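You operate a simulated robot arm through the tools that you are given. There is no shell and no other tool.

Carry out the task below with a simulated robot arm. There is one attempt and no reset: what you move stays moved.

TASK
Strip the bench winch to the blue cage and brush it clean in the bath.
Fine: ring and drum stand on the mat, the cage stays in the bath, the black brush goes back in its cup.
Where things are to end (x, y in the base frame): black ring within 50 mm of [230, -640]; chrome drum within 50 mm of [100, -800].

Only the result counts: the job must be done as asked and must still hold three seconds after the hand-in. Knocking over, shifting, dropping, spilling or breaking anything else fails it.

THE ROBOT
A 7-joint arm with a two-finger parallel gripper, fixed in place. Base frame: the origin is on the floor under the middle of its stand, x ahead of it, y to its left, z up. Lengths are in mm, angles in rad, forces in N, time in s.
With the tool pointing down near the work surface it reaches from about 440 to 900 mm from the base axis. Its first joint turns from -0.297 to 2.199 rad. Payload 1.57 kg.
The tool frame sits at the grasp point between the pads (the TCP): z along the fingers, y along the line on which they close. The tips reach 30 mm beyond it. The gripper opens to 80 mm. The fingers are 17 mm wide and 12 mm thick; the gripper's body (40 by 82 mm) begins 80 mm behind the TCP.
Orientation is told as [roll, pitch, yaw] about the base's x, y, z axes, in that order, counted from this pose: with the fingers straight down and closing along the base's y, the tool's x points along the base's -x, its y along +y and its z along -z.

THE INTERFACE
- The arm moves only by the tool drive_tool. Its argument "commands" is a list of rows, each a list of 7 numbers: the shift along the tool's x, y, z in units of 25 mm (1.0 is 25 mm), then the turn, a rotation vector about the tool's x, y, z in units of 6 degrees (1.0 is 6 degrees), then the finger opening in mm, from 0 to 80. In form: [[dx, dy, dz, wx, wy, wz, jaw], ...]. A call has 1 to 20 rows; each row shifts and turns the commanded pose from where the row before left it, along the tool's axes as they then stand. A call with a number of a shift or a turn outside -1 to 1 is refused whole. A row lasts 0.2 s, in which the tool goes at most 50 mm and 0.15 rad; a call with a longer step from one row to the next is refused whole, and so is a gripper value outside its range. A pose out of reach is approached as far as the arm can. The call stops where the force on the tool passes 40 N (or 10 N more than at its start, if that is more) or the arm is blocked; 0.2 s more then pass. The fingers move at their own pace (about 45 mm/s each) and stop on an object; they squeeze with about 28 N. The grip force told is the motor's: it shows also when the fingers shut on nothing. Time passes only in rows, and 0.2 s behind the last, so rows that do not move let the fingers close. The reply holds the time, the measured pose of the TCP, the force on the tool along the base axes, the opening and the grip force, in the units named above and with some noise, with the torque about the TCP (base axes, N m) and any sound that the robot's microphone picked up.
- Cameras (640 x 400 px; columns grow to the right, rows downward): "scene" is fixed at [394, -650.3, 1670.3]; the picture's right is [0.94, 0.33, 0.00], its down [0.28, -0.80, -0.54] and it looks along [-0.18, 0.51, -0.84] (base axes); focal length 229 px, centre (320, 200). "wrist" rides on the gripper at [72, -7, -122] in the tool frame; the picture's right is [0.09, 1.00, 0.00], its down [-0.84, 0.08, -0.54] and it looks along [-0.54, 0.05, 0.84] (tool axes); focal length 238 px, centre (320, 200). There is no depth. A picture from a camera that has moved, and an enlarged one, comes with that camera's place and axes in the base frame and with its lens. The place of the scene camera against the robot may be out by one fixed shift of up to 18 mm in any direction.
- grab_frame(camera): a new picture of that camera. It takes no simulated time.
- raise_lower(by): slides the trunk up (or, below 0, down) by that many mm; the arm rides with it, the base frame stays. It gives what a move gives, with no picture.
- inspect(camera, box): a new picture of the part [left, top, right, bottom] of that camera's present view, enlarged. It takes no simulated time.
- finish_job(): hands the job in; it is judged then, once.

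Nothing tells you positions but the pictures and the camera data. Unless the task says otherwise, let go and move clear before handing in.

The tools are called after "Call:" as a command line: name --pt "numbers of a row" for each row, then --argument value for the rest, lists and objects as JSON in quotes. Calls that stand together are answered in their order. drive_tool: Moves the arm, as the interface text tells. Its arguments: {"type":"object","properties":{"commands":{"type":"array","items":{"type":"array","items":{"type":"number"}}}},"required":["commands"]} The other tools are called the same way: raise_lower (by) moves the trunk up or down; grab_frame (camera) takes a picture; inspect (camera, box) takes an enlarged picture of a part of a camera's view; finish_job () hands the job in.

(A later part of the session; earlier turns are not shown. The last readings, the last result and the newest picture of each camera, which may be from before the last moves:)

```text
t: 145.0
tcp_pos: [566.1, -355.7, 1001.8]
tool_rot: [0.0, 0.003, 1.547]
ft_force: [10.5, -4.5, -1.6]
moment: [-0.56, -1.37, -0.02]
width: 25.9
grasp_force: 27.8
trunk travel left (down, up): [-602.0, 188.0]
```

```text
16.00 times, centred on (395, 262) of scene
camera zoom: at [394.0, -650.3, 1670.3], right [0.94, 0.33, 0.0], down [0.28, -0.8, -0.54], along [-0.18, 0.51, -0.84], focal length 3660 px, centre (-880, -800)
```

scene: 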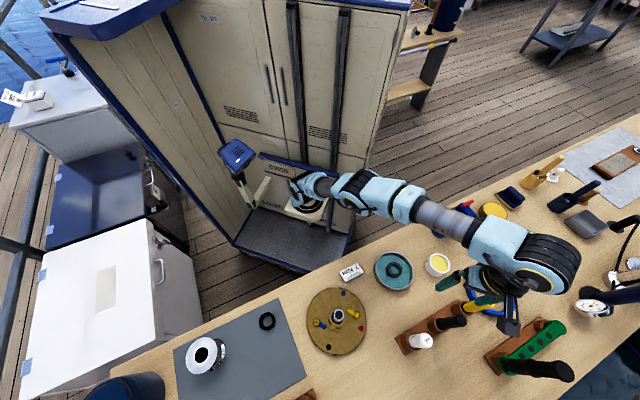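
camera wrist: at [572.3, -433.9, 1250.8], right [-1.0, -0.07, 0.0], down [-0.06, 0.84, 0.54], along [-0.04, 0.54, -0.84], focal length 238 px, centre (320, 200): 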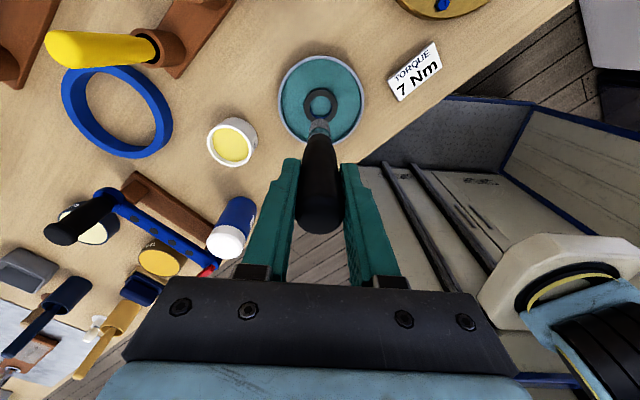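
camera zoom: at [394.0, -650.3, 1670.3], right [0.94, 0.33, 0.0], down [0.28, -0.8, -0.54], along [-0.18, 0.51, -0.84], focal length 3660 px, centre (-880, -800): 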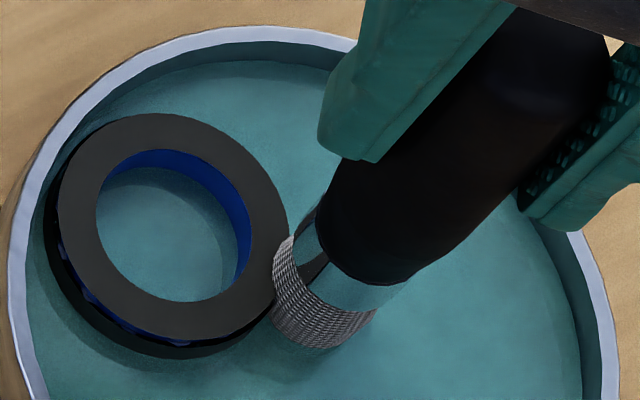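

The grime looks only marginally lighter, if at all. With the cage braced against the wall I scrub vertically along its side, which gives true sliding.

Call:
drive_tool --pt "0 0 -0.4 0 0 0 18" --pt "0 0 0.4 0 0 0 18" --pt "0 0 -0.4 0 0 0 18" --pt "0 0 0.4 0 0 0 18" --pt "0 0 -0.4 0 0 0 18" --pt "0 0 0.4 0 0 0 18" --pt "0 0 -0.4 0 0 0 18" --pt "0 0 0.4 0 0 0 18" --pt "0 0 -0.4 0 0 0 18" --pt "0 0 0.4 0 0 0 18" --pt "0 0 -0.4 0 0 0 18" --pt "0 0 0.4 0 0 0 18" --pt "0 0 -0.4 0 0 0 18" --pt "0 0 0.4 0 0 0 18"

Call:
inspect --camera "wrist" --box '[320, 100, 370, 150]'

Call:
inspect --camera "scene" --box '[380, 250, 410, 275]'

```text
t: 148.0
tcp_pos: [564.6, -355.6, 1003.9]
tool_rot: [0.002, 0.002, 1.548]
ft_force: [5.6, -0.7, 4.3]
moment: [-0.1, -0.75, -0.06]
width: 25.7
grasp_force: 27.8
trunk travel left (down, up): [-602.0, 188.0]
```

```text
8.00 times, centred on (345, 125) of wrist
camera zoom: at [569.8, -427.8, 1125.0], right [-1.0, -0.07, 0.0], down [-0.06, 0.84, 0.54], along [-0.04, 0.54, -0.84], focal length 1907 px, centre (120, 800)
```

zoom: 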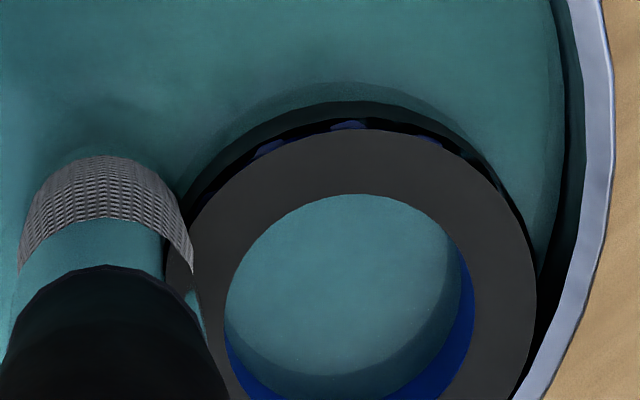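

```text
16.00 times, centred on (395, 262) of scene
camera zoom: at [394.0, -650.3, 1670.3], right [0.94, 0.33, 0.0], down [0.28, -0.8, -0.54], along [-0.18, 0.51, -0.84], focal length 3660 px, centre (-880, -800)
```

zoom: 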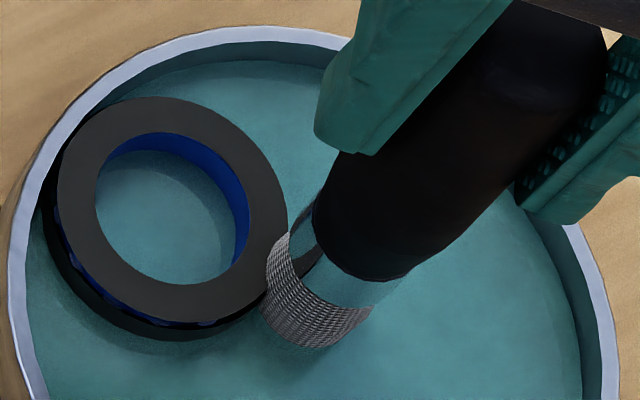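

Call:
drive_tool --pt "0 -0.3 0 0 0 0 18" --pt "0 -0.3 -0.5 0 0 0 18" --pt "0 -0.3 -1 0 0 0 18" --pt "0 0 -1 0 0 0 18"

Call:
inspect --camera "wrist" --box '[300, 70, 400, 150]'

Call:
inspect --camera "scene" --box '[375, 245, 415, 280]'

```text
t: 149.0
tcp_pos: [588.4, -355.6, 1064.0]
tool_rot: [0.002, 0.003, 1.548]
ft_force: [-0.1, 0.5, -0.6]
moment: [0.02, 0.05, -0.01]
width: 25.2
grasp_force: 28.7
trunk travel left (down, up): [-602.0, 188.0]
```

```text
5.00 times, centred on (350, 110) of wrist
camera zoom: at [593.4, -428.4, 1186.7], right [-1.0, -0.07, 0.0], down [-0.06, 0.84, 0.54], along [-0.04, 0.54, -0.84], focal length 1192 px, centre (170, 650)
```

zoom: 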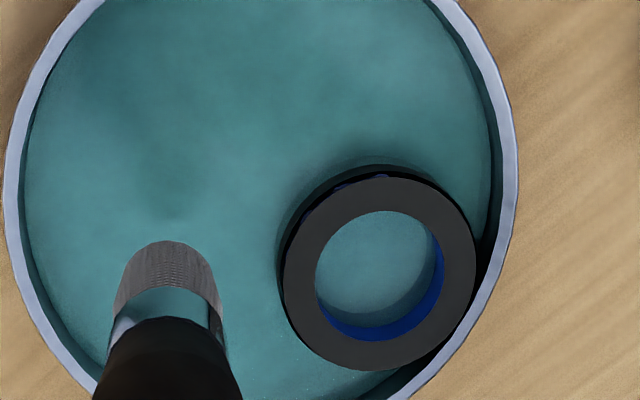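

```text
11.43 times, centred on (395, 262) of scene
camera zoom: at [394.0, -650.3, 1670.3], right [0.94, 0.33, 0.0], down [0.28, -0.8, -0.54], along [-0.18, 0.51, -0.84], focal length 2614 px, centre (-537, -514)
```

zoom: 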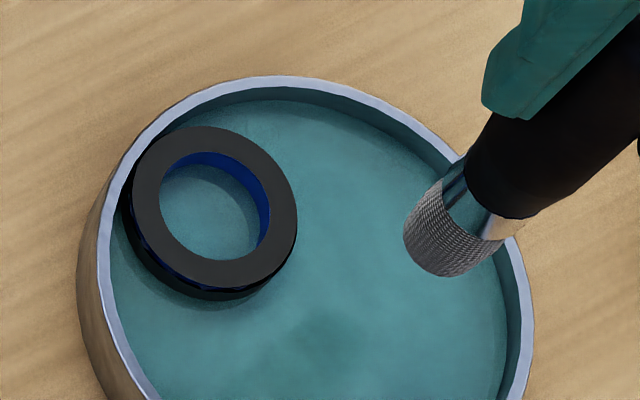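

I see the cage near (535, -350) against the wall, still dark on top. I go back to braced strokes on its top face with firm light pressure, several in a row.

Call:
drive_tool --pt "0.082 0.607 0 0 0 0 18" --pt "0.082 0.607 0.4 0 0 0 18" --pt "0 0 0.8 0 0 0 18" --pt "0 0 0.36 0 0 0 18" --pt "0 0 0.12 0 0 0 18" --pt "0 0 0.04 0 0 0 18"

Call:
inspect --camera "scene" --box '[375, 245, 415, 280]'

```text
t: 150.4
tcp_pos: [555.5, -360.0, 1021.9]
tool_rot: [0.0, 0.001, 1.547]
ft_force: [0.3, -0.8, 0.0]
moment: [0.01, 0.02, -0.02]
width: 25.7
grasp_force: 28.1
trunk travel left (down, up): [-602.0, 188.0]
```

```text
11.43 times, centred on (395, 262) of scene
camera zoom: at [394.0, -650.3, 1670.3], right [0.94, 0.33, 0.0], down [0.28, -0.8, -0.54], along [-0.18, 0.51, -0.84], focal length 2614 px, centre (-537, -514)
```

zoom: 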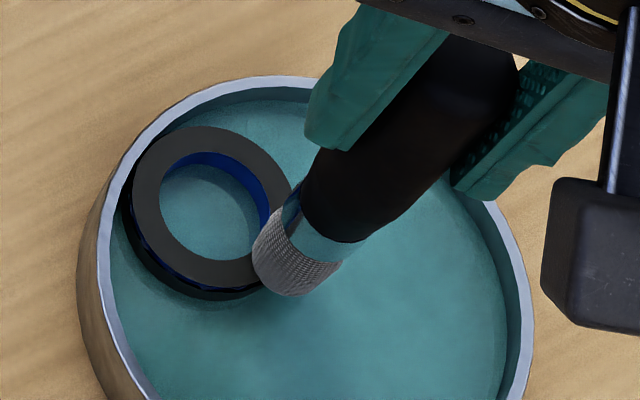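

Call:
drive_tool --pt "0 0 0.06 0 0 0 18" --pt "-0.1 0.28 0 0 0 0 18" --pt "-0.1 0.28 0 0 0 0 18" --pt "0 0 -0.12 0 0 0 18" --pt "0.2 -0.565 0 0 0 0 18" --pt "0 0 0.12 0 0 0 18" --pt "-0.1 0.28 0 0 0 0 18" --pt "-0.1 0.28 0 0 0 0 18" --pt "0 0 -0.12 0 0 0 18" --pt "0.2 -0.565 0 0 0 0 18" --pt "0 0 0.12 0 0 0 18" --pt "-0.1 0.28 0 0 0 0 18" --pt "-0.1 0.28 0 0 0 0 18" --pt "0 0 -0.12 0 0 0 18" --pt "0.2 -0.565 0 0 0 0 18" --pt "0 0 0.12 0 0 0 18" --pt "-0.1 0.28 0 0 0 0 18" --pt "-0.1 0.28 0 0 0 0 18"

Call:
inspect --camera "scene" --box '[375, 245, 415, 280]'

Call:
inspect --camera "wrist" --box '[300, 90, 370, 150]'

```text
t: 154.2
tcp_pos: [542.0, -353.3, 1020.6]
tool_rot: [0.0, 0.002, 1.549]
ft_force: [4.1, -0.4, 5.7]
moment: [-0.05, -0.48, 0.03]
width: 25.5
grasp_force: 27.6
trunk travel left (down, up): [-602.0, 188.0]
```

```text
11.43 times, centred on (395, 262) of scene
camera zoom: at [394.0, -650.3, 1670.3], right [0.94, 0.33, 0.0], down [0.28, -0.8, -0.54], along [-0.18, 0.51, -0.84], focal length 2614 px, centre (-537, -514)
```

zoom: 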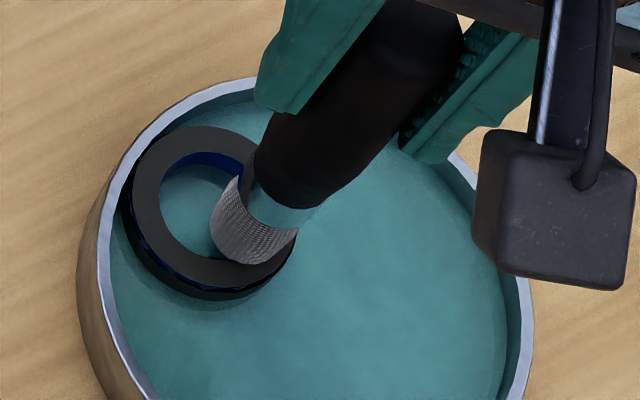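

```text
6.67 times, centred on (335, 120) of wrist
camera zoom: at [548.3, -426.3, 1142.8], right [-1.0, -0.07, 0.0], down [-0.06, 0.84, 0.54], along [-0.04, 0.54, -0.84], focal length 1589 px, centre (220, 733)
```

zoom: 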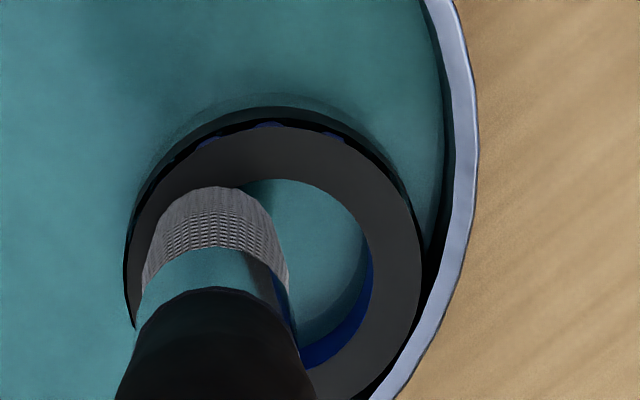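

Call:
drive_tool --pt "0 0 -0.12 0 0 0 18" --pt "0.2 -0.565 0 0 0 0 18" --pt "0 0 0.14 0 0 0 18" --pt "-0.2 0.565 0 0 0 0 18" --pt "0 0 -0.12 0 0 0 18" --pt "0.2 -0.565 0 0 0 0 18" --pt "0 0 0.12 0 0 0 18" --pt "-0.2 0.565 0 0 0 0 18" --pt "0 0 -0.12 0 0 0 18" --pt "0.2 -0.565 0 0 0 0 18" --pt "0 0 0.12 0 0 0 18" --pt "-0.2 0.565 0 0 0 0 18" --pt "0 0 -0.12 0 0 0 18" --pt "0.2 -0.565 0 0 0 0 18" --pt "0 0 0.12 0 0 0 18" --pt "-0.2 0.565 0 0 0 0 18" --pt "0 0 -0.12 0 0 0 18" --pt "0.2 -0.565 0 0 0 0 18" --pt "0 0 0.12 0 0 0 18" --pt "-0.2 0.565 0 0 0 0 18"

Call:
inspect --camera "scene" --box '[375, 245, 415, 280]'

Call:
inspect --camera "wrist" --box '[300, 90, 370, 150]'

```text
t: 158.4
tcp_pos: [543.7, -354.4, 1021.1]
tool_rot: [-0.002, 0.004, 1.548]
ft_force: [4.3, -1.6, 13.0]
moment: [-0.28, -0.73, -0.05]
width: 25.4
grasp_force: 28.0
trunk travel left (down, up): [-602.0, 188.0]
```

```text
11.43 times, centred on (395, 262) of scene
camera zoom: at [394.0, -650.3, 1670.3], right [0.94, 0.33, 0.0], down [0.28, -0.8, -0.54], along [-0.18, 0.51, -0.84], focal length 2614 px, centre (-537, -514)
```

zoom: 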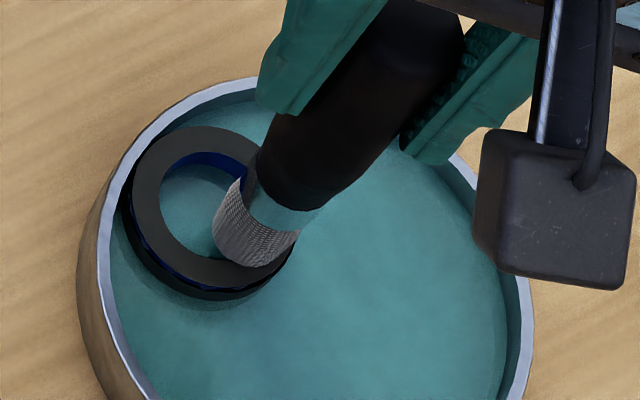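

```text
6.67 times, centred on (335, 120) of wrist
camera zoom: at [548.4, -426.2, 1142.7], right [-1.0, -0.07, 0.0], down [-0.06, 0.84, 0.54], along [-0.04, 0.54, -0.84], focal length 1589 px, centre (220, 733)
```

zoom: 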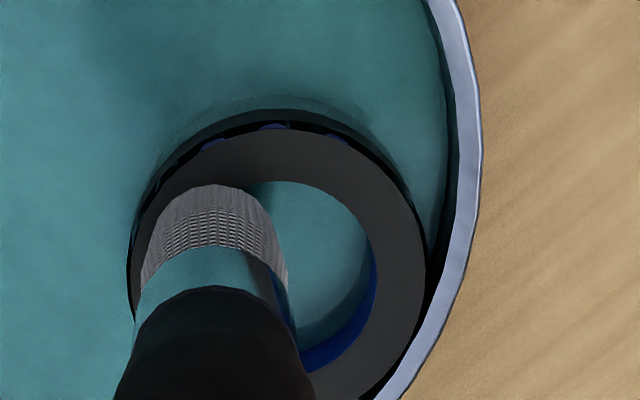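

No visible change on top from these strokes, and part of the cage side faces the wall where the brush can't reach. I'll use the brush inside the cage's hole to bring the cage back to the middle of the bath so I can brush all around it.

Call:
drive_tool --pt "0 0 -0.24 0 0 0 18" --pt "-0.108 0.367 -0.1 0 0 0 18" --pt "0 0 0 0 0 0 18"

Call:
inspect --camera "wrist" --box '[280, 80, 370, 150]'

Call:
inspect --camera "scene" --box '[375, 245, 415, 280]'

```text
t: 159.2
tcp_pos: [533.8, -351.6, 1027.3]
tool_rot: [0.002, 0.001, 1.546]
ft_force: [-0.3, 0.0, -0.1]
moment: [0.0, 0.01, -0.02]
width: 25.2
grasp_force: 27.8
trunk travel left (down, up): [-602.0, 188.0]
```

```text
5.71 times, centred on (325, 115) of wrist
camera zoom: at [539.0, -423.1, 1149.7], right [-1.0, -0.07, 0.0], down [-0.06, 0.84, 0.54], along [-0.04, 0.54, -0.84], focal length 1362 px, centre (291, 686)
```

zoom: 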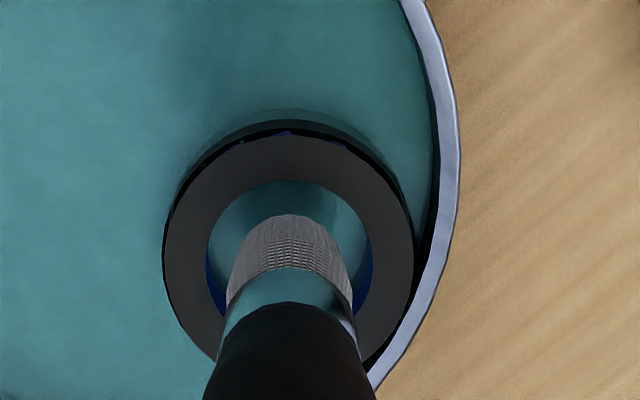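

```text
11.43 times, centred on (395, 262) of scene
camera zoom: at [394.0, -650.3, 1670.3], right [0.94, 0.33, 0.0], down [0.28, -0.8, -0.54], along [-0.18, 0.51, -0.84], focal length 2614 px, centre (-537, -514)
```

zoom: 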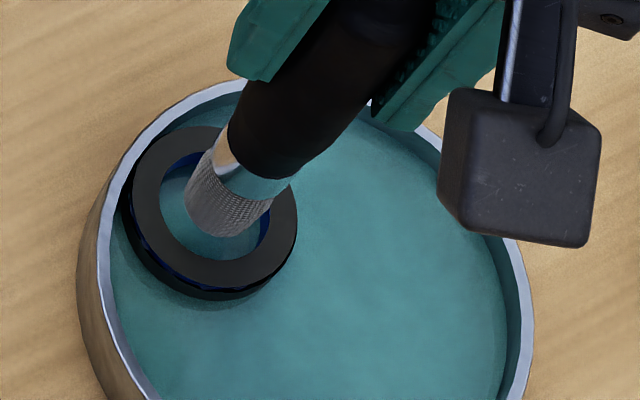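

Call:
drive_tool --pt "0 0 0.25 0 0 0 18" --pt "0 0 0.25 0 0 0 18" --pt "0 0 0.25 0 0 0 18" --pt "0 0 0.15 0 0 0 18"

Call:
inspect --camera "scene" --box '[375, 245, 415, 280]'

```text
t: 160.2
tcp_pos: [534.1, -351.5, 1005.9]
tool_rot: [-0.001, 0.003, 1.549]
ft_force: [0.2, -0.6, -0.1]
moment: [-0.01, -0.01, -0.01]
width: 25.4
grasp_force: 28.3
trunk travel left (down, up): [-602.0, 188.0]
```

```text
11.43 times, centred on (395, 262) of scene
camera zoom: at [394.0, -650.3, 1670.3], right [0.94, 0.33, 0.0], down [0.28, -0.8, -0.54], along [-0.18, 0.51, -0.84], focal length 2614 px, centre (-537, -514)
```

zoom: 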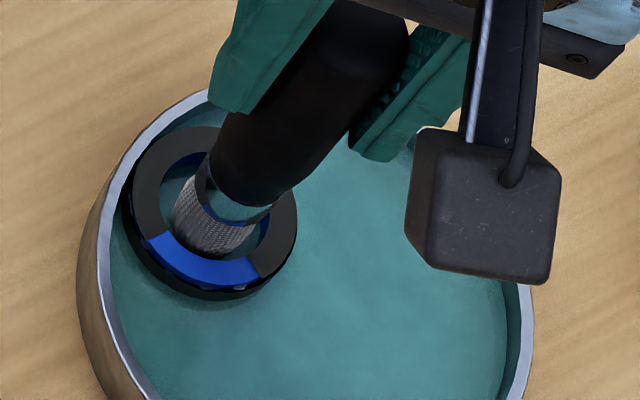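

A sector of the ring just turned blue, so the cleaning works by sectors. Let me look closely to see how the clean sector relates to the brush.

Call:
inspect --camera "scene" --box '[380, 250, 405, 275]'

Call:
inspect --camera "wrist" --box '[280, 90, 370, 160]'

```text
16.00 times, centred on (392, 262) of scene
camera zoom: at [394.0, -650.3, 1670.3], right [0.94, 0.33, 0.0], down [0.28, -0.8, -0.54], along [-0.18, 0.51, -0.84], focal length 3660 px, centre (-840, -800)
```

zoom: 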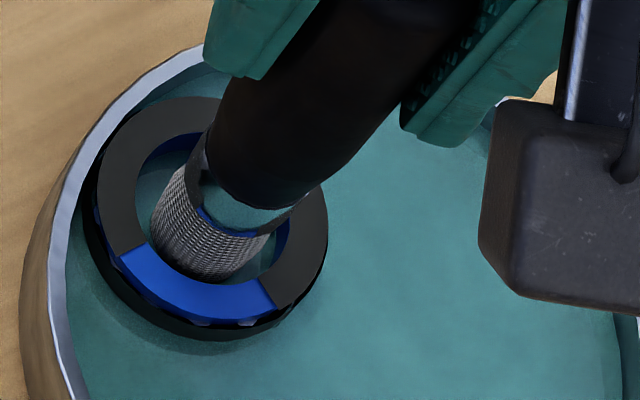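

```text
5.71 times, centred on (325, 125) of wrist
camera zoom: at [539.3, -423.8, 1127.7], right [-1.0, -0.07, 0.0], down [-0.06, 0.84, 0.54], along [-0.04, 0.54, -0.84], focal length 1362 px, centre (291, 629)
```

zoom: 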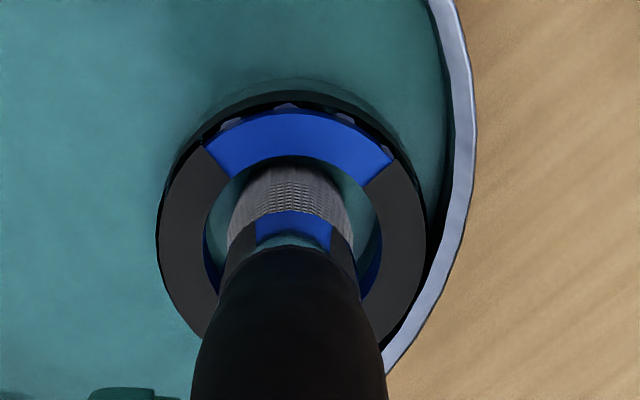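

One 90° quadrant (the -y side) is now clean, so there are four quadrants to brush. I drag the cage back to the middle with the brush in the hole, then stroke the +x quadrant from inside.

Call:
drive_tool --pt "0.1 -0.3 0 0 0 0 18" --pt "0.1 -0.3 0 0 0 0 18" --pt "0.1 -0.3 0 0 0 0 18" --pt "0.1 -0.3 0 0 0 0 18" --pt "0.1 -0.3 0 0 0 0 18"

Call:
inspect --camera "wrist" --box '[260, 80, 380, 170]'

Call:
inspect --camera "scene" --box '[375, 240, 425, 285]'

```text
t: 161.4
tcp_pos: [570.7, -364.6, 1005.5]
tool_rot: [0.0, 0.002, 1.548]
ft_force: [-0.9, -0.3, 0.1]
moment: [0.02, 0.04, 0.01]
width: 25.4
grasp_force: 27.6
trunk travel left (down, up): [-602.0, 188.0]
```

```text
4.44 times, centred on (320, 125) of wrist
camera zoom: at [576.5, -437.3, 1127.4], right [-1.0, -0.07, 0.0], down [-0.06, 0.84, 0.54], along [-0.04, 0.54, -0.84], focal length 1059 px, centre (320, 533)
```

zoom: 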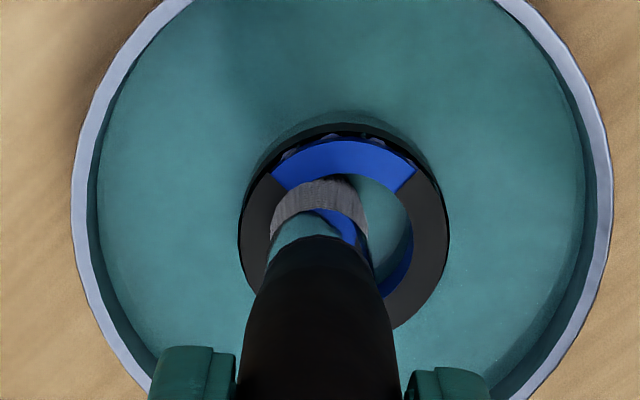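

```text
8.89 times, centred on (400, 262) of scene
camera zoom: at [394.0, -650.3, 1670.3], right [0.94, 0.33, 0.0], down [0.28, -0.8, -0.54], along [-0.18, 0.51, -0.84], focal length 2034 px, centre (-391, -356)
```

zoom: 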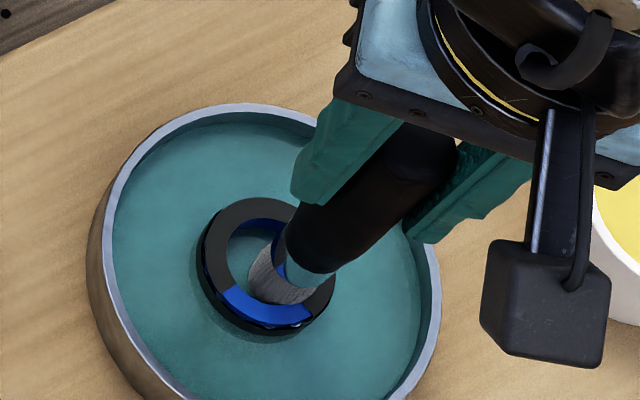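

Call:
drive_tool --pt "0 0 -0.5 0 0 0 18" --pt "0 0 0.5 0 0 0 18" --pt "0 0 -0.5 0 0 0 18" --pt "0 0 0.5 0 0 0 18" --pt "0 0 -0.5 0 0 0 18" --pt "0 0 0.5 0 0 0 18"

Call:
inspect --camera "wrist" --box '[260, 80, 380, 170]'

Call:
inspect --camera "scene" --box '[380, 245, 420, 280]'

```text
t: 162.8
tcp_pos: [571.6, -365.5, 1006.0]
tool_rot: [0.0, 0.002, 1.548]
ft_force: [-0.9, 0.7, 0.0]
moment: [-0.01, 0.02, 0.02]
width: 25.4
grasp_force: 27.9
trunk travel left (down, up): [-602.0, 188.0]
```

```text
4.44 times, centred on (320, 125) of wrist
camera zoom: at [576.5, -436.8, 1127.5], right [-1.0, -0.07, 0.0], down [-0.06, 0.84, 0.54], along [-0.04, 0.54, -0.84], focal length 1059 px, centre (320, 533)
```

zoom: 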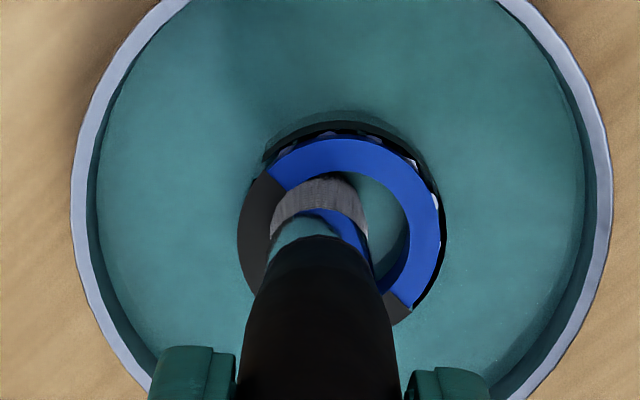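

```text
11.43 times, centred on (400, 262) of scene
camera zoom: at [394.0, -650.3, 1670.3], right [0.94, 0.33, 0.0], down [0.28, -0.8, -0.54], along [-0.18, 0.51, -0.84], focal length 2614 px, centre (-594, -514)
```

zoom: 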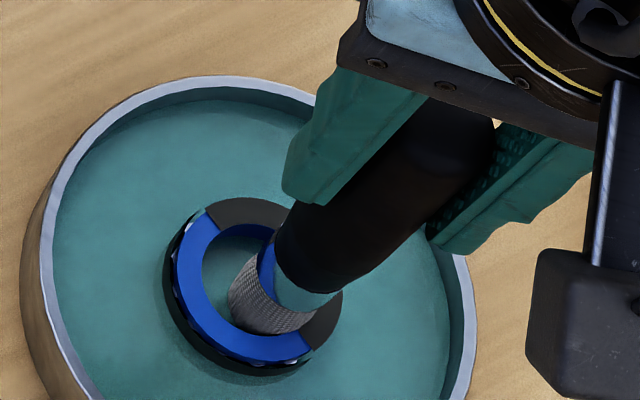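

Another quadrant has turned blue after these in-and-out strokes, so this stroke is what counts. I continue with more of them.

Call:
drive_tool --pt "0 0 -0.5 0 0 0 18" --pt "0 0 0.5 0 0 0 18" --pt "0 0 -0.5 0 0 0 18" --pt "0 0 0.5 0 0 0 18" --pt "0 0 -0.5 0 0 0 18" --pt "0 0 0.5 0 0 0 18" --pt "0 0 -0.5 0 0 0 18" --pt "0 0 0.5 0 0 0 18" --pt "0 0 -0.5 0 0 0 18" --pt "0 0 0.5 0 0 0 18"

Call:
inspect --camera "wrist" --box '[260, 80, 380, 170]'

Call:
inspect --camera "scene" --box '[380, 245, 420, 280]'

```text
t: 165.0
tcp_pos: [571.3, -365.2, 1005.9]
tool_rot: [0.0, 0.001, 1.549]
ft_force: [-0.3, 0.0, -1.1]
moment: [0.0, 0.0, -0.01]
width: 25.2
grasp_force: 28.6
trunk travel left (down, up): [-602.0, 188.0]
```

```text
4.44 times, centred on (320, 125) of wrist
camera zoom: at [576.8, -437.4, 1127.7], right [-1.0, -0.07, 0.0], down [-0.06, 0.84, 0.54], along [-0.04, 0.54, -0.84], focal length 1059 px, centre (320, 533)
```

zoom: 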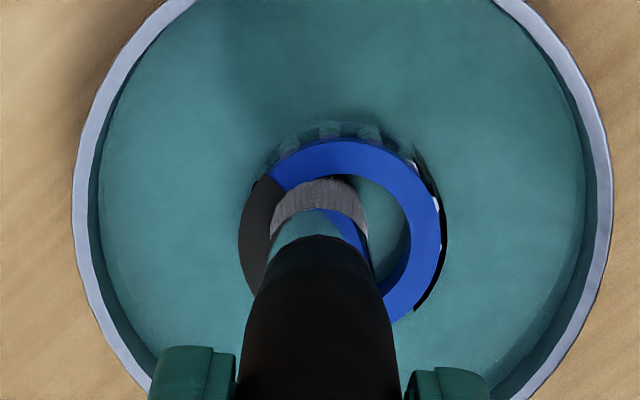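

```text
11.43 times, centred on (400, 262) of scene
camera zoom: at [394.0, -650.3, 1670.3], right [0.94, 0.33, 0.0], down [0.28, -0.8, -0.54], along [-0.18, 0.51, -0.84], focal length 2614 px, centre (-594, -514)
```

zoom: 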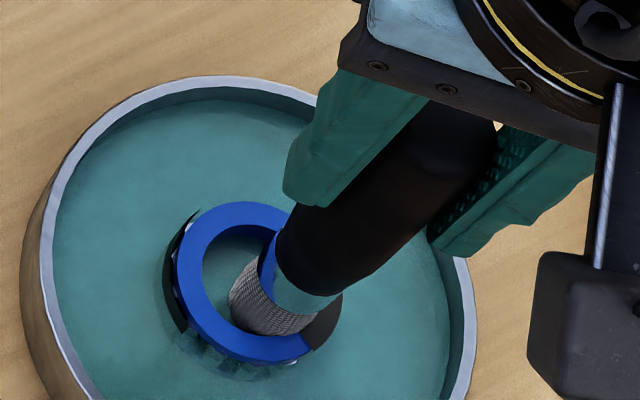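

Three top quadrants and part of the side are clean now. I keep going with the same strokes.

Call:
drive_tool --pt "0 0 -0.5 0 0 0 18" --pt "0 0 0.5 0 0 0 18" --pt "0 0 -0.5 0 0 0 18" --pt "0 0 0.5 0 0 0 18" --pt "0 0 -0.5 0 0 0 18" --pt "0 0 0.5 0 0 0 18" --pt "0 0 -0.5 0 0 0 18" --pt "0 0 0.5 0 0 0 18" --pt "0 0 -0.5 0 0 0 18" --pt "0 0 0.5 0 0 0 18" --pt "0 0 -0.5 0 0 0 18" --pt "0 0 0.5 0 0 0 18"

Call:
inspect --camera "wrist" --box '[260, 80, 380, 170]'

Call:
inspect --camera "scene" --box '[380, 245, 420, 280]'

```text
t: 167.6
tcp_pos: [570.5, -365.3, 1005.4]
tool_rot: [-0.002, 0.003, 1.548]
ft_force: [-0.4, 0.3, -0.9]
moment: [0.0, -0.02, 0.03]
width: 25.1
grasp_force: 28.0
trunk travel left (down, up): [-602.0, 188.0]
```

```text
4.44 times, centred on (320, 125) of wrist
camera zoom: at [576.7, -437.3, 1127.7], right [-1.0, -0.07, 0.0], down [-0.06, 0.84, 0.54], along [-0.04, 0.54, -0.84], focal length 1059 px, centre (320, 533)
```

zoom: 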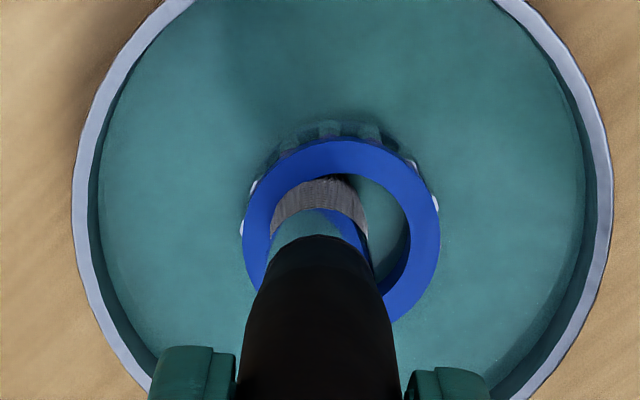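

```text
11.43 times, centred on (400, 262) of scene
camera zoom: at [394.0, -650.3, 1670.3], right [0.94, 0.33, 0.0], down [0.28, -0.8, -0.54], along [-0.18, 0.51, -0.84], focal length 2614 px, centre (-594, -514)
```

zoom: 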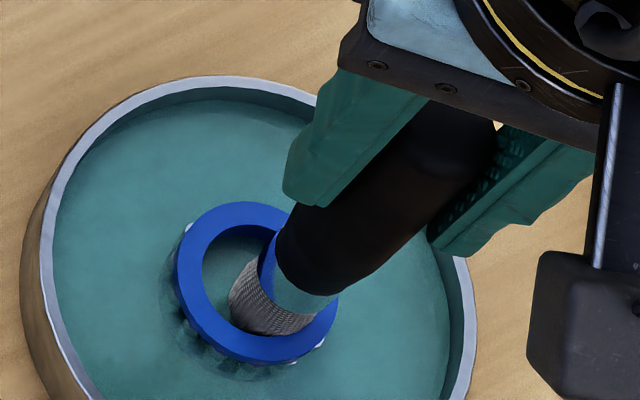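

All visible grime is gone. I add a few extra strokes for the hidden parts, then draw the brush out straight up and inspect the cage.

Call:
drive_tool --pt "0 0 -0.5 0 0 0 18" --pt "0 0 0.5 0 0 0 18" --pt "0 0 -0.5 0 0 0 18" --pt "0 0 0.5 0 0 0 18" --pt "0 0 -0.5 0 0 0 18" --pt "0 0 0.5 0 0 0 18" --pt "0 0 -0.5 0 0 0 18" --pt "0 0 0.5 0 0 0 18" --pt "0 0 -0.5 0 0 0 18" --pt "0 0 0.5 0 0 0 18" --pt "0 0.15 0 0 0 0 18" --pt "0 0 0 0 0 0 18"

Call:
inspect --camera "wrist" --box '[260, 80, 380, 170]'

```text
t: 170.2
tcp_pos: [567.5, -365.0, 1005.5]
tool_rot: [-0.001, 0.001, 1.549]
ft_force: [-0.4, 0.0, -0.6]
moment: [-0.03, 0.01, 0.0]
width: 25.3
grasp_force: 27.7
trunk travel left (down, up): [-602.0, 188.0]
```

```text
4.44 times, centred on (320, 125) of wrist
camera zoom: at [572.9, -436.7, 1127.4], right [-1.0, -0.07, 0.0], down [-0.06, 0.84, 0.54], along [-0.04, 0.54, -0.84], focal length 1059 px, centre (320, 533)
```

zoom: 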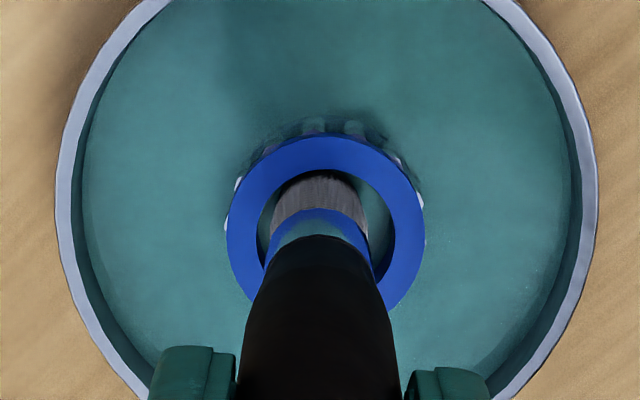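

Call:
raise_lower --by 125

Call:
grab_frame --camera "wrist"

Call:
inspect --camera "scene" --box '[370, 240, 430, 290]'

Call:
inspect --camera "wrist" --box '[270, 40, 370, 140]'

```text
t: 171.7
tcp_pos: [567.3, -364.8, 1131.5]
tool_rot: [0.0, 0.001, 1.547]
ft_force: [0.0, -0.1, -0.6]
moment: [-0.02, 0.02, -0.05]
width: 25.2
grasp_force: 27.9
trunk travel left (down, up): [-727.0, 63.0]
```

```text
taken
camera wrist: at [573.0, -436.7, 1252.5], right [-1.0, -0.07, 0.0], down [-0.06, 0.84, 0.54], along [-0.04, 0.54, -0.84], focal length 238 px, centre (320, 200)
```

wrist: 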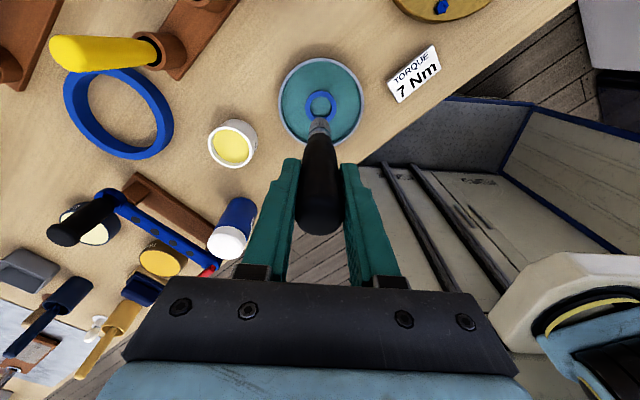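

```text
8.00 times, centred on (400, 265) of scene
camera zoom: at [394.0, -650.3, 1670.3], right [0.94, 0.33, 0.0], down [0.28, -0.8, -0.54], along [-0.18, 0.51, -0.84], focal length 1830 px, centre (-320, -320)
```

zoom: 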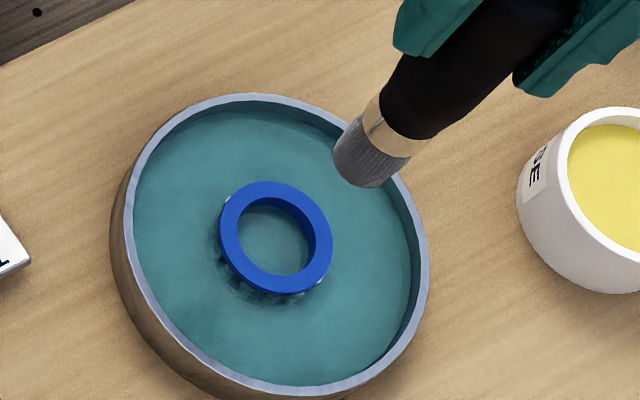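

```text
4.00 times, centred on (320, 90) of wrist
camera zoom: at [573.0, -436.7, 1252.5], right [-1.0, -0.07, 0.0], down [-0.06, 0.84, 0.54], along [-0.04, 0.54, -0.84], focal length 953 px, centre (320, 640)
```

zoom: 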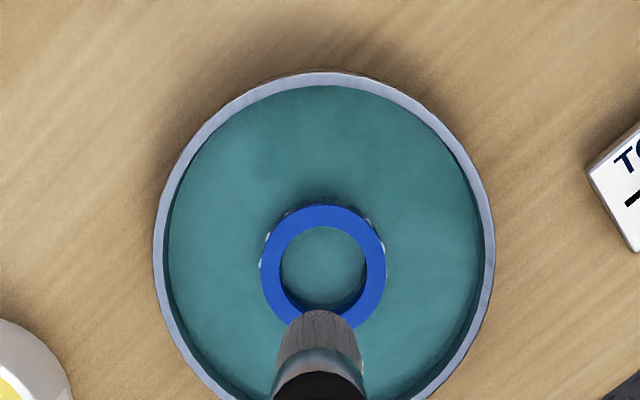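

The cage is clean all over and standing in the bath centre. Now I take the brush back to above its cup at (711, -488).

Call:
drive_tool --pt "0.3 -0.366 0 0 0 0 18" --pt "0.6 -0.7325 0 0 0 0 18" --pt "0.6 -0.7325 0 0 0 0 18" --pt "0.6 -0.7325 0 0 0 0 18" --pt "0.6 -0.7325 0 0 0 0 18" --pt "0.6 -0.7325 0 0 0 0 18" --pt "0.6 -0.7325 0 0 0 0 18" --pt "0.6 -0.7325 0 0 0 0 18" --pt "0.3 -0.366 0 0 0 0 18"

Call:
grab_frame --camera "wrist"

Call:
inspect --camera "wrist" --box '[280, 80, 360, 150]'

Call:
inspect --camera "scene" --box '[430, 290, 500, 340]'

```text
t: 173.7
tcp_pos: [710.9, -487.7, 1130.1]
tool_rot: [0.002, 0.001, 1.549]
ft_force: [0.2, 0.0, 0.1]
moment: [-0.01, -0.01, 0.0]
width: 25.4
grasp_force: 27.9
trunk travel left (down, up): [-727.0, 63.0]
```

```text
taken
camera wrist: at [716.7, -559.8, 1252.9], right [-1.0, -0.07, 0.0], down [-0.06, 0.84, 0.54], along [-0.04, 0.54, -0.84], focal length 238 px, centre (320, 200)
```

wrist: 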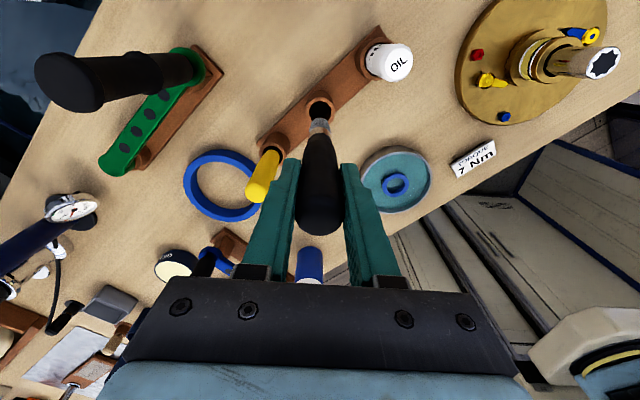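

```text
5.71 times, centred on (320, 115) of wrist
camera zoom: at [716.7, -559.8, 1252.9], right [-1.0, -0.07, 0.0], down [-0.06, 0.84, 0.54], along [-0.04, 0.54, -0.84], focal length 1362 px, centre (320, 686)
```

zoom: 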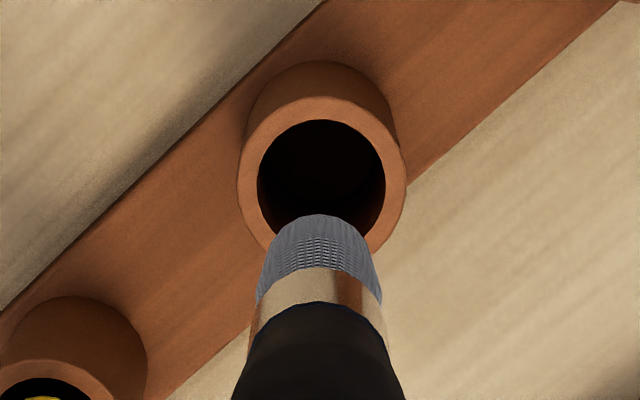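

```text
8.00 times, centred on (465, 315) of scene
camera zoom: at [394.0, -650.3, 1670.3], right [0.94, 0.33, 0.0], down [0.28, -0.8, -0.54], along [-0.18, 0.51, -0.84], focal length 1830 px, centre (-840, -720)
```

zoom: 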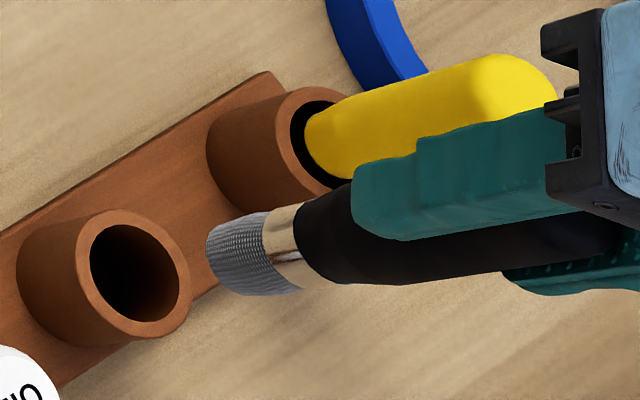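

Alignment with the empty cup matches the view from when I took the brush out. I lower it toward the cup.

Call:
raise_lower --by -82

Call:
inspect --camera "wrist" --box '[270, 80, 370, 160]'

Call:
inspect --camera "scene" --box '[430, 290, 490, 340]'

```text
t: 174.9
tcp_pos: [711.8, -488.5, 1049.3]
tool_rot: [0.0, 0.002, 1.549]
ft_force: [0.1, 0.4, 0.0]
moment: [0.03, 0.01, 0.01]
width: 25.1
grasp_force: 28.2
trunk travel left (down, up): [-645.0, 145.0]
```

```text
5.00 times, centred on (320, 120) of wrist
camera zoom: at [716.6, -559.7, 1171.1], right [-1.0, -0.07, 0.0], down [-0.06, 0.84, 0.54], along [-0.04, 0.54, -0.84], focal length 1192 px, centre (320, 600)
```

zoom: 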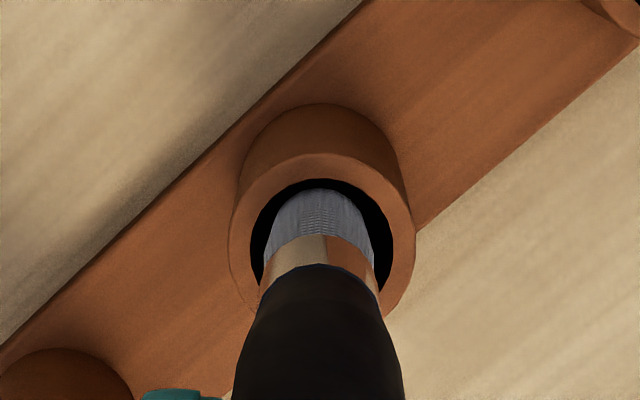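

```text
8.00 times, centred on (460, 315) of scene
camera zoom: at [394.0, -650.3, 1670.3], right [0.94, 0.33, 0.0], down [0.28, -0.8, -0.54], along [-0.18, 0.51, -0.84], focal length 1830 px, centre (-800, -720)
```

zoom: 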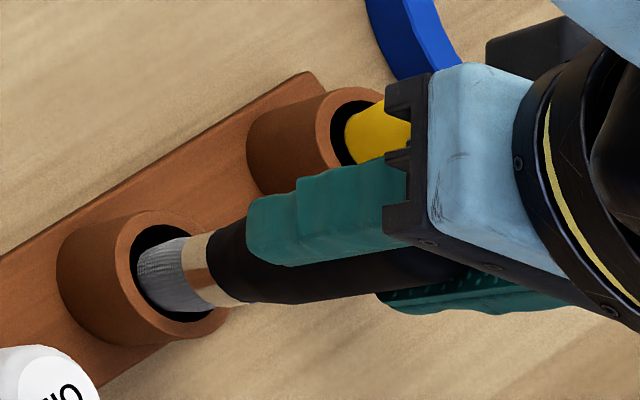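

The bristles enter the cup centred. I lower the rest of the way gently.

Call:
raise_lower --by -30

Call:
raise_lower --by -9

Call:
raise_lower --by -3

```text
t: 175.7
tcp_pos: [711.4, -487.9, 1019.0]
tool_rot: [-0.001, 0.002, 1.549]
ft_force: [0.0, -0.2, -0.1]
moment: [-0.01, -0.02, -0.02]
width: 25.3
grasp_force: 28.0
trunk travel left (down, up): [-615.0, 175.0]
```

```text
t: 176.2
tcp_pos: [711.4, -487.5, 1010.6]
tool_rot: [0.001, 0.001, 1.549]
ft_force: [-0.8, -0.3, 0.4]
moment: [0.02, 0.0, 0.04]
width: 25.5
grasp_force: 27.9
trunk travel left (down, up): [-606.0, 184.0]
```

```text
t: 176.8
tcp_pos: [711.0, -489.4, 1008.3]
tool_rot: [0.0, 0.002, 1.548]
ft_force: [1.3, 0.4, -1.1]
moment: [-0.01, -0.01, -0.02]
width: 25.4
grasp_force: 28.6
trunk travel left (down, up): [-603.0, 187.0]
```

Call:
raise_lower --by -2

Call:
raise_lower --by -1

Call:
raise_lower --by -1

```text
t: 177.3
tcp_pos: [712.2, -487.1, 1005.1]
tool_rot: [-0.001, 0.002, 1.55]
ft_force: [0.8, -0.7, -0.7]
moment: [-0.03, -0.01, 0.04]
width: 25.3
grasp_force: 28.1
trunk travel left (down, up): [-601.0, 189.0]
```

```text
t: 177.8
tcp_pos: [711.1, -488.6, 1004.1]
tool_rot: [0.0, 0.003, 1.548]
ft_force: [-0.2, 0.4, -1.8]
moment: [0.04, -0.01, 0.0]
width: 25.5
grasp_force: 27.6
trunk travel left (down, up): [-600.0, 190.0]
```

```text
t: 178.3
tcp_pos: [711.7, -488.5, 1003.4]
tool_rot: [0.0, 0.001, 1.55]
ft_force: [-0.3, 0.1, -0.6]
moment: [-0.01, 0.03, 0.03]
width: 25.6
grasp_force: 27.9
trunk travel left (down, up): [-599.0, 191.0]
```

Call:
raise_lower --by -1

Call:
raise_lower --by -1

Call:
raise_lower --by -1

```text
t: 178.8
tcp_pos: [711.4, -488.0, 1003.0]
tool_rot: [0.0, 0.001, 1.548]
ft_force: [-0.6, 0.9, 4.2]
moment: [0.07, 0.06, 0.01]
width: 25.4
grasp_force: 28.2
trunk travel left (down, up): [-598.0, 192.0]
```

```text
t: 179.3
tcp_pos: [711.8, -488.0, 1002.7]
tool_rot: [0.0, 0.004, 1.549]
ft_force: [0.1, -0.1, 13.5]
moment: [0.12, 0.09, 0.0]
width: 25.2
grasp_force: 27.9
trunk travel left (down, up): [-597.0, 193.0]
```

```text
t: 179.8
tcp_pos: [710.8, -488.1, 1003.4]
tool_rot: [-0.004, 0.004, 1.547]
ft_force: [-1.2, -0.7, 23.3]
moment: [0.1, 0.08, 0.01]
width: 25.5
grasp_force: 27.9
trunk travel left (down, up): [-596.0, 194.0]
```

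The brush is seated at the bottom of its cup. I relieve the push, open the fingers and rise straight up.

Call:
raise_lower --by 2

Call:
drive_tool --pt "0 0 0 0 0 0 30" --pt "0 0 0 0 0 0 40" --pt "0 0 0 0 0 0 55" --pt "0 0 0 0 0 0 55"

Call:
grab_frame --camera "wrist"

```text
t: 180.3
tcp_pos: [712.5, -487.6, 1002.3]
tool_rot: [0.0, 0.002, 1.547]
ft_force: [2.2, -1.1, 17.3]
moment: [-0.14, -0.26, -0.02]
width: 25.6
grasp_force: 28.2
trunk travel left (down, up): [-598.0, 192.0]
```

```text
t: 181.3
tcp_pos: [711.3, -489.1, 1002.9]
tool_rot: [0.0, 0.002, 1.549]
ft_force: [0.4, 0.7, 0.7]
moment: [-0.02, 0.03, 0.03]
width: 54.9
grasp_force: 0.1
trunk travel left (down, up): [-598.0, 192.0]
```

```text
taken
camera wrist: at [716.5, -559.7, 1123.9], right [-1.0, -0.07, 0.0], down [-0.06, 0.84, 0.54], along [-0.04, 0.54, -0.84], focal length 238 px, centre (320, 200)
```

wrist: 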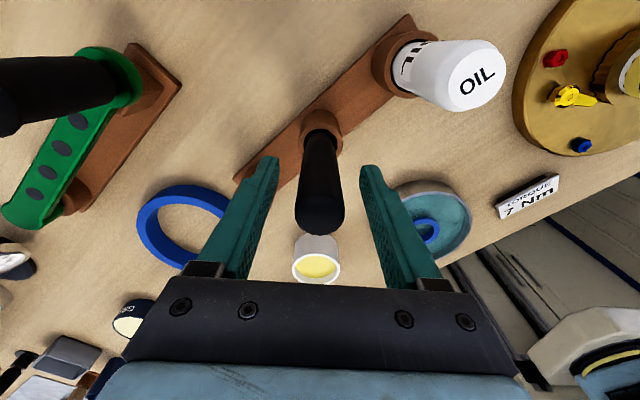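

Released; the brush stands upright in its cup between the open fingers. I rise clear with the trunk and move the arm back, then check everything.

Call:
raise_lower --by 130

Call:
grab_frame --camera "wrist"

Call:
inspect --camera "wrist" --box '[260, 60, 420, 200]'

```text
t: 182.9
tcp_pos: [711.3, -487.4, 1131.2]
tool_rot: [-0.001, 0.002, 1.547]
ft_force: [-0.5, 0.4, 0.3]
moment: [-0.01, -0.02, -0.03]
width: 55.1
grasp_force: 0.1
trunk travel left (down, up): [-728.0, 62.0]
```

```text
taken
camera wrist: at [716.5, -559.7, 1253.9], right [-1.0, -0.07, 0.0], down [-0.06, 0.84, 0.54], along [-0.04, 0.54, -0.84], focal length 238 px, centre (320, 200)
```

wrist: 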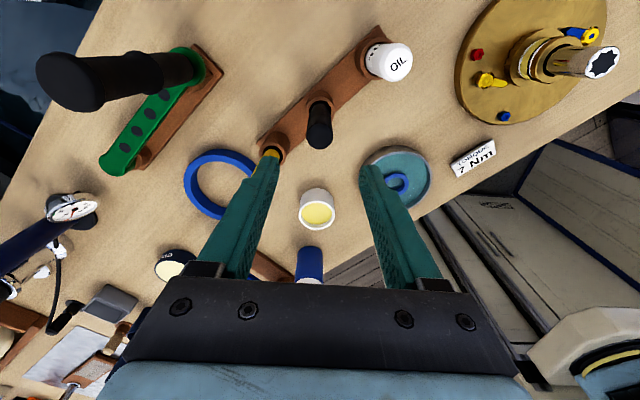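

```text
2.86 times, centred on (340, 130) of wrist
camera zoom: at [716.5, -559.7, 1253.9], right [-1.0, -0.07, 0.0], down [-0.06, 0.84, 0.54], along [-0.04, 0.54, -0.84], focal length 681 px, centre (263, 400)
```

zoom: 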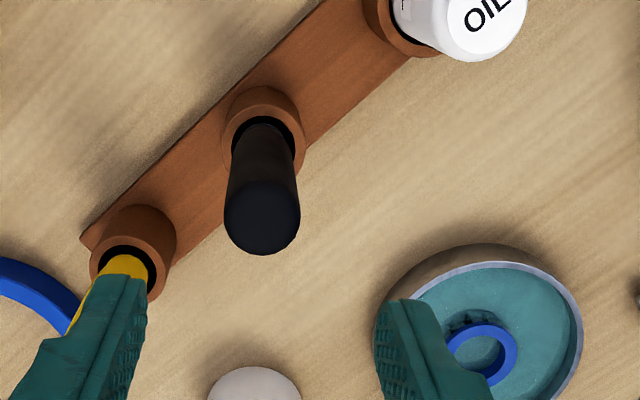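

Call:
drive_tool --pt "-0.94 0.72 -0.2 0 0 0 55" --pt "-0.94 0.72 -0.2 0 0 0 55" --pt "-0.94 0.72 -0.2 0 0 0 55" --pt "-0.94 0.72 -0.2 0 0 0 55" --pt "-0.94 0.72 -0.2 0 0 0 55" --pt "-0.94 0.72 -0.2 0 0 0 55" --pt "-0.94 0.72 -0.2 0 0 0 55" --pt "-0.94 0.72 -0.2 0 0 0 55" --pt "-0.94 0.72 -0.2 0 0 0 55" --pt "-0.94 0.72 -0.2 0 0 0 55" --pt "-0.94 0.72 -0.2 0 0 0 55"

Call:
grab_frame --camera "scene"

Call:
inspect --camera "scene" --box '[160, 250, 430, 400]'

Call:
inspect --camera "scene" --box '[360, 230, 540, 370]'

```text
t: 185.3
tcp_pos: [518.7, -224.9, 1186.8]
tool_rot: [0.0, 0.001, 1.547]
ft_force: [0.4, 0.3, -0.9]
moment: [0.04, -0.02, 0.01]
width: 54.9
grasp_force: 0.1
trunk travel left (down, up): [-728.0, 62.0]
```

```text
taken
```

scene: 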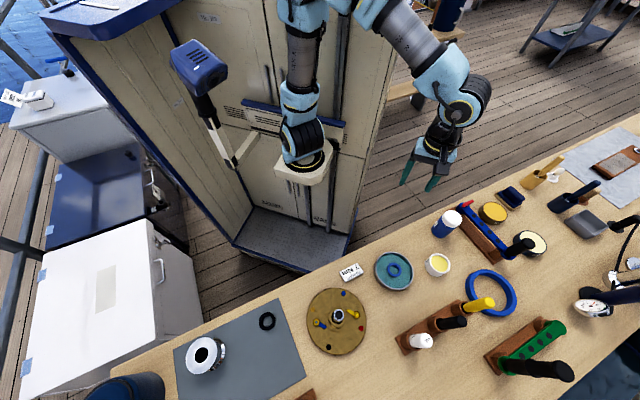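

```text
2.37 times, centred on (295, 325) of scene
camera zoom: at [394.0, -650.3, 1670.3], right [0.94, 0.33, 0.0], down [0.28, -0.8, -0.54], along [-0.18, 0.51, -0.84], focal length 542 px, centre (379, -96)
```

zoom: 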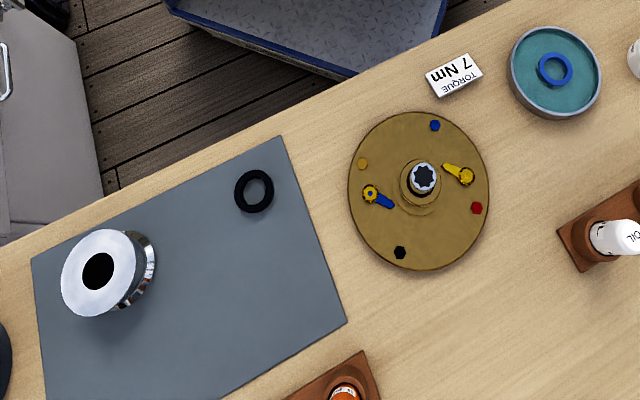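

```text
2.86 times, centred on (450, 300) of scene
camera zoom: at [394.0, -650.3, 1670.3], right [0.94, 0.33, 0.0], down [0.28, -0.8, -0.54], along [-0.18, 0.51, -0.84], focal length 654 px, centre (-51, -86)
```

zoom: 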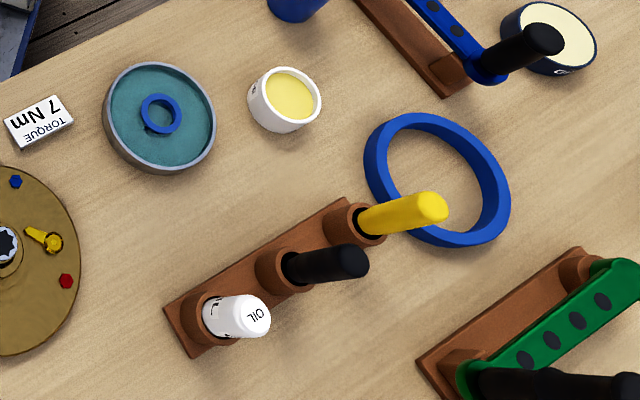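

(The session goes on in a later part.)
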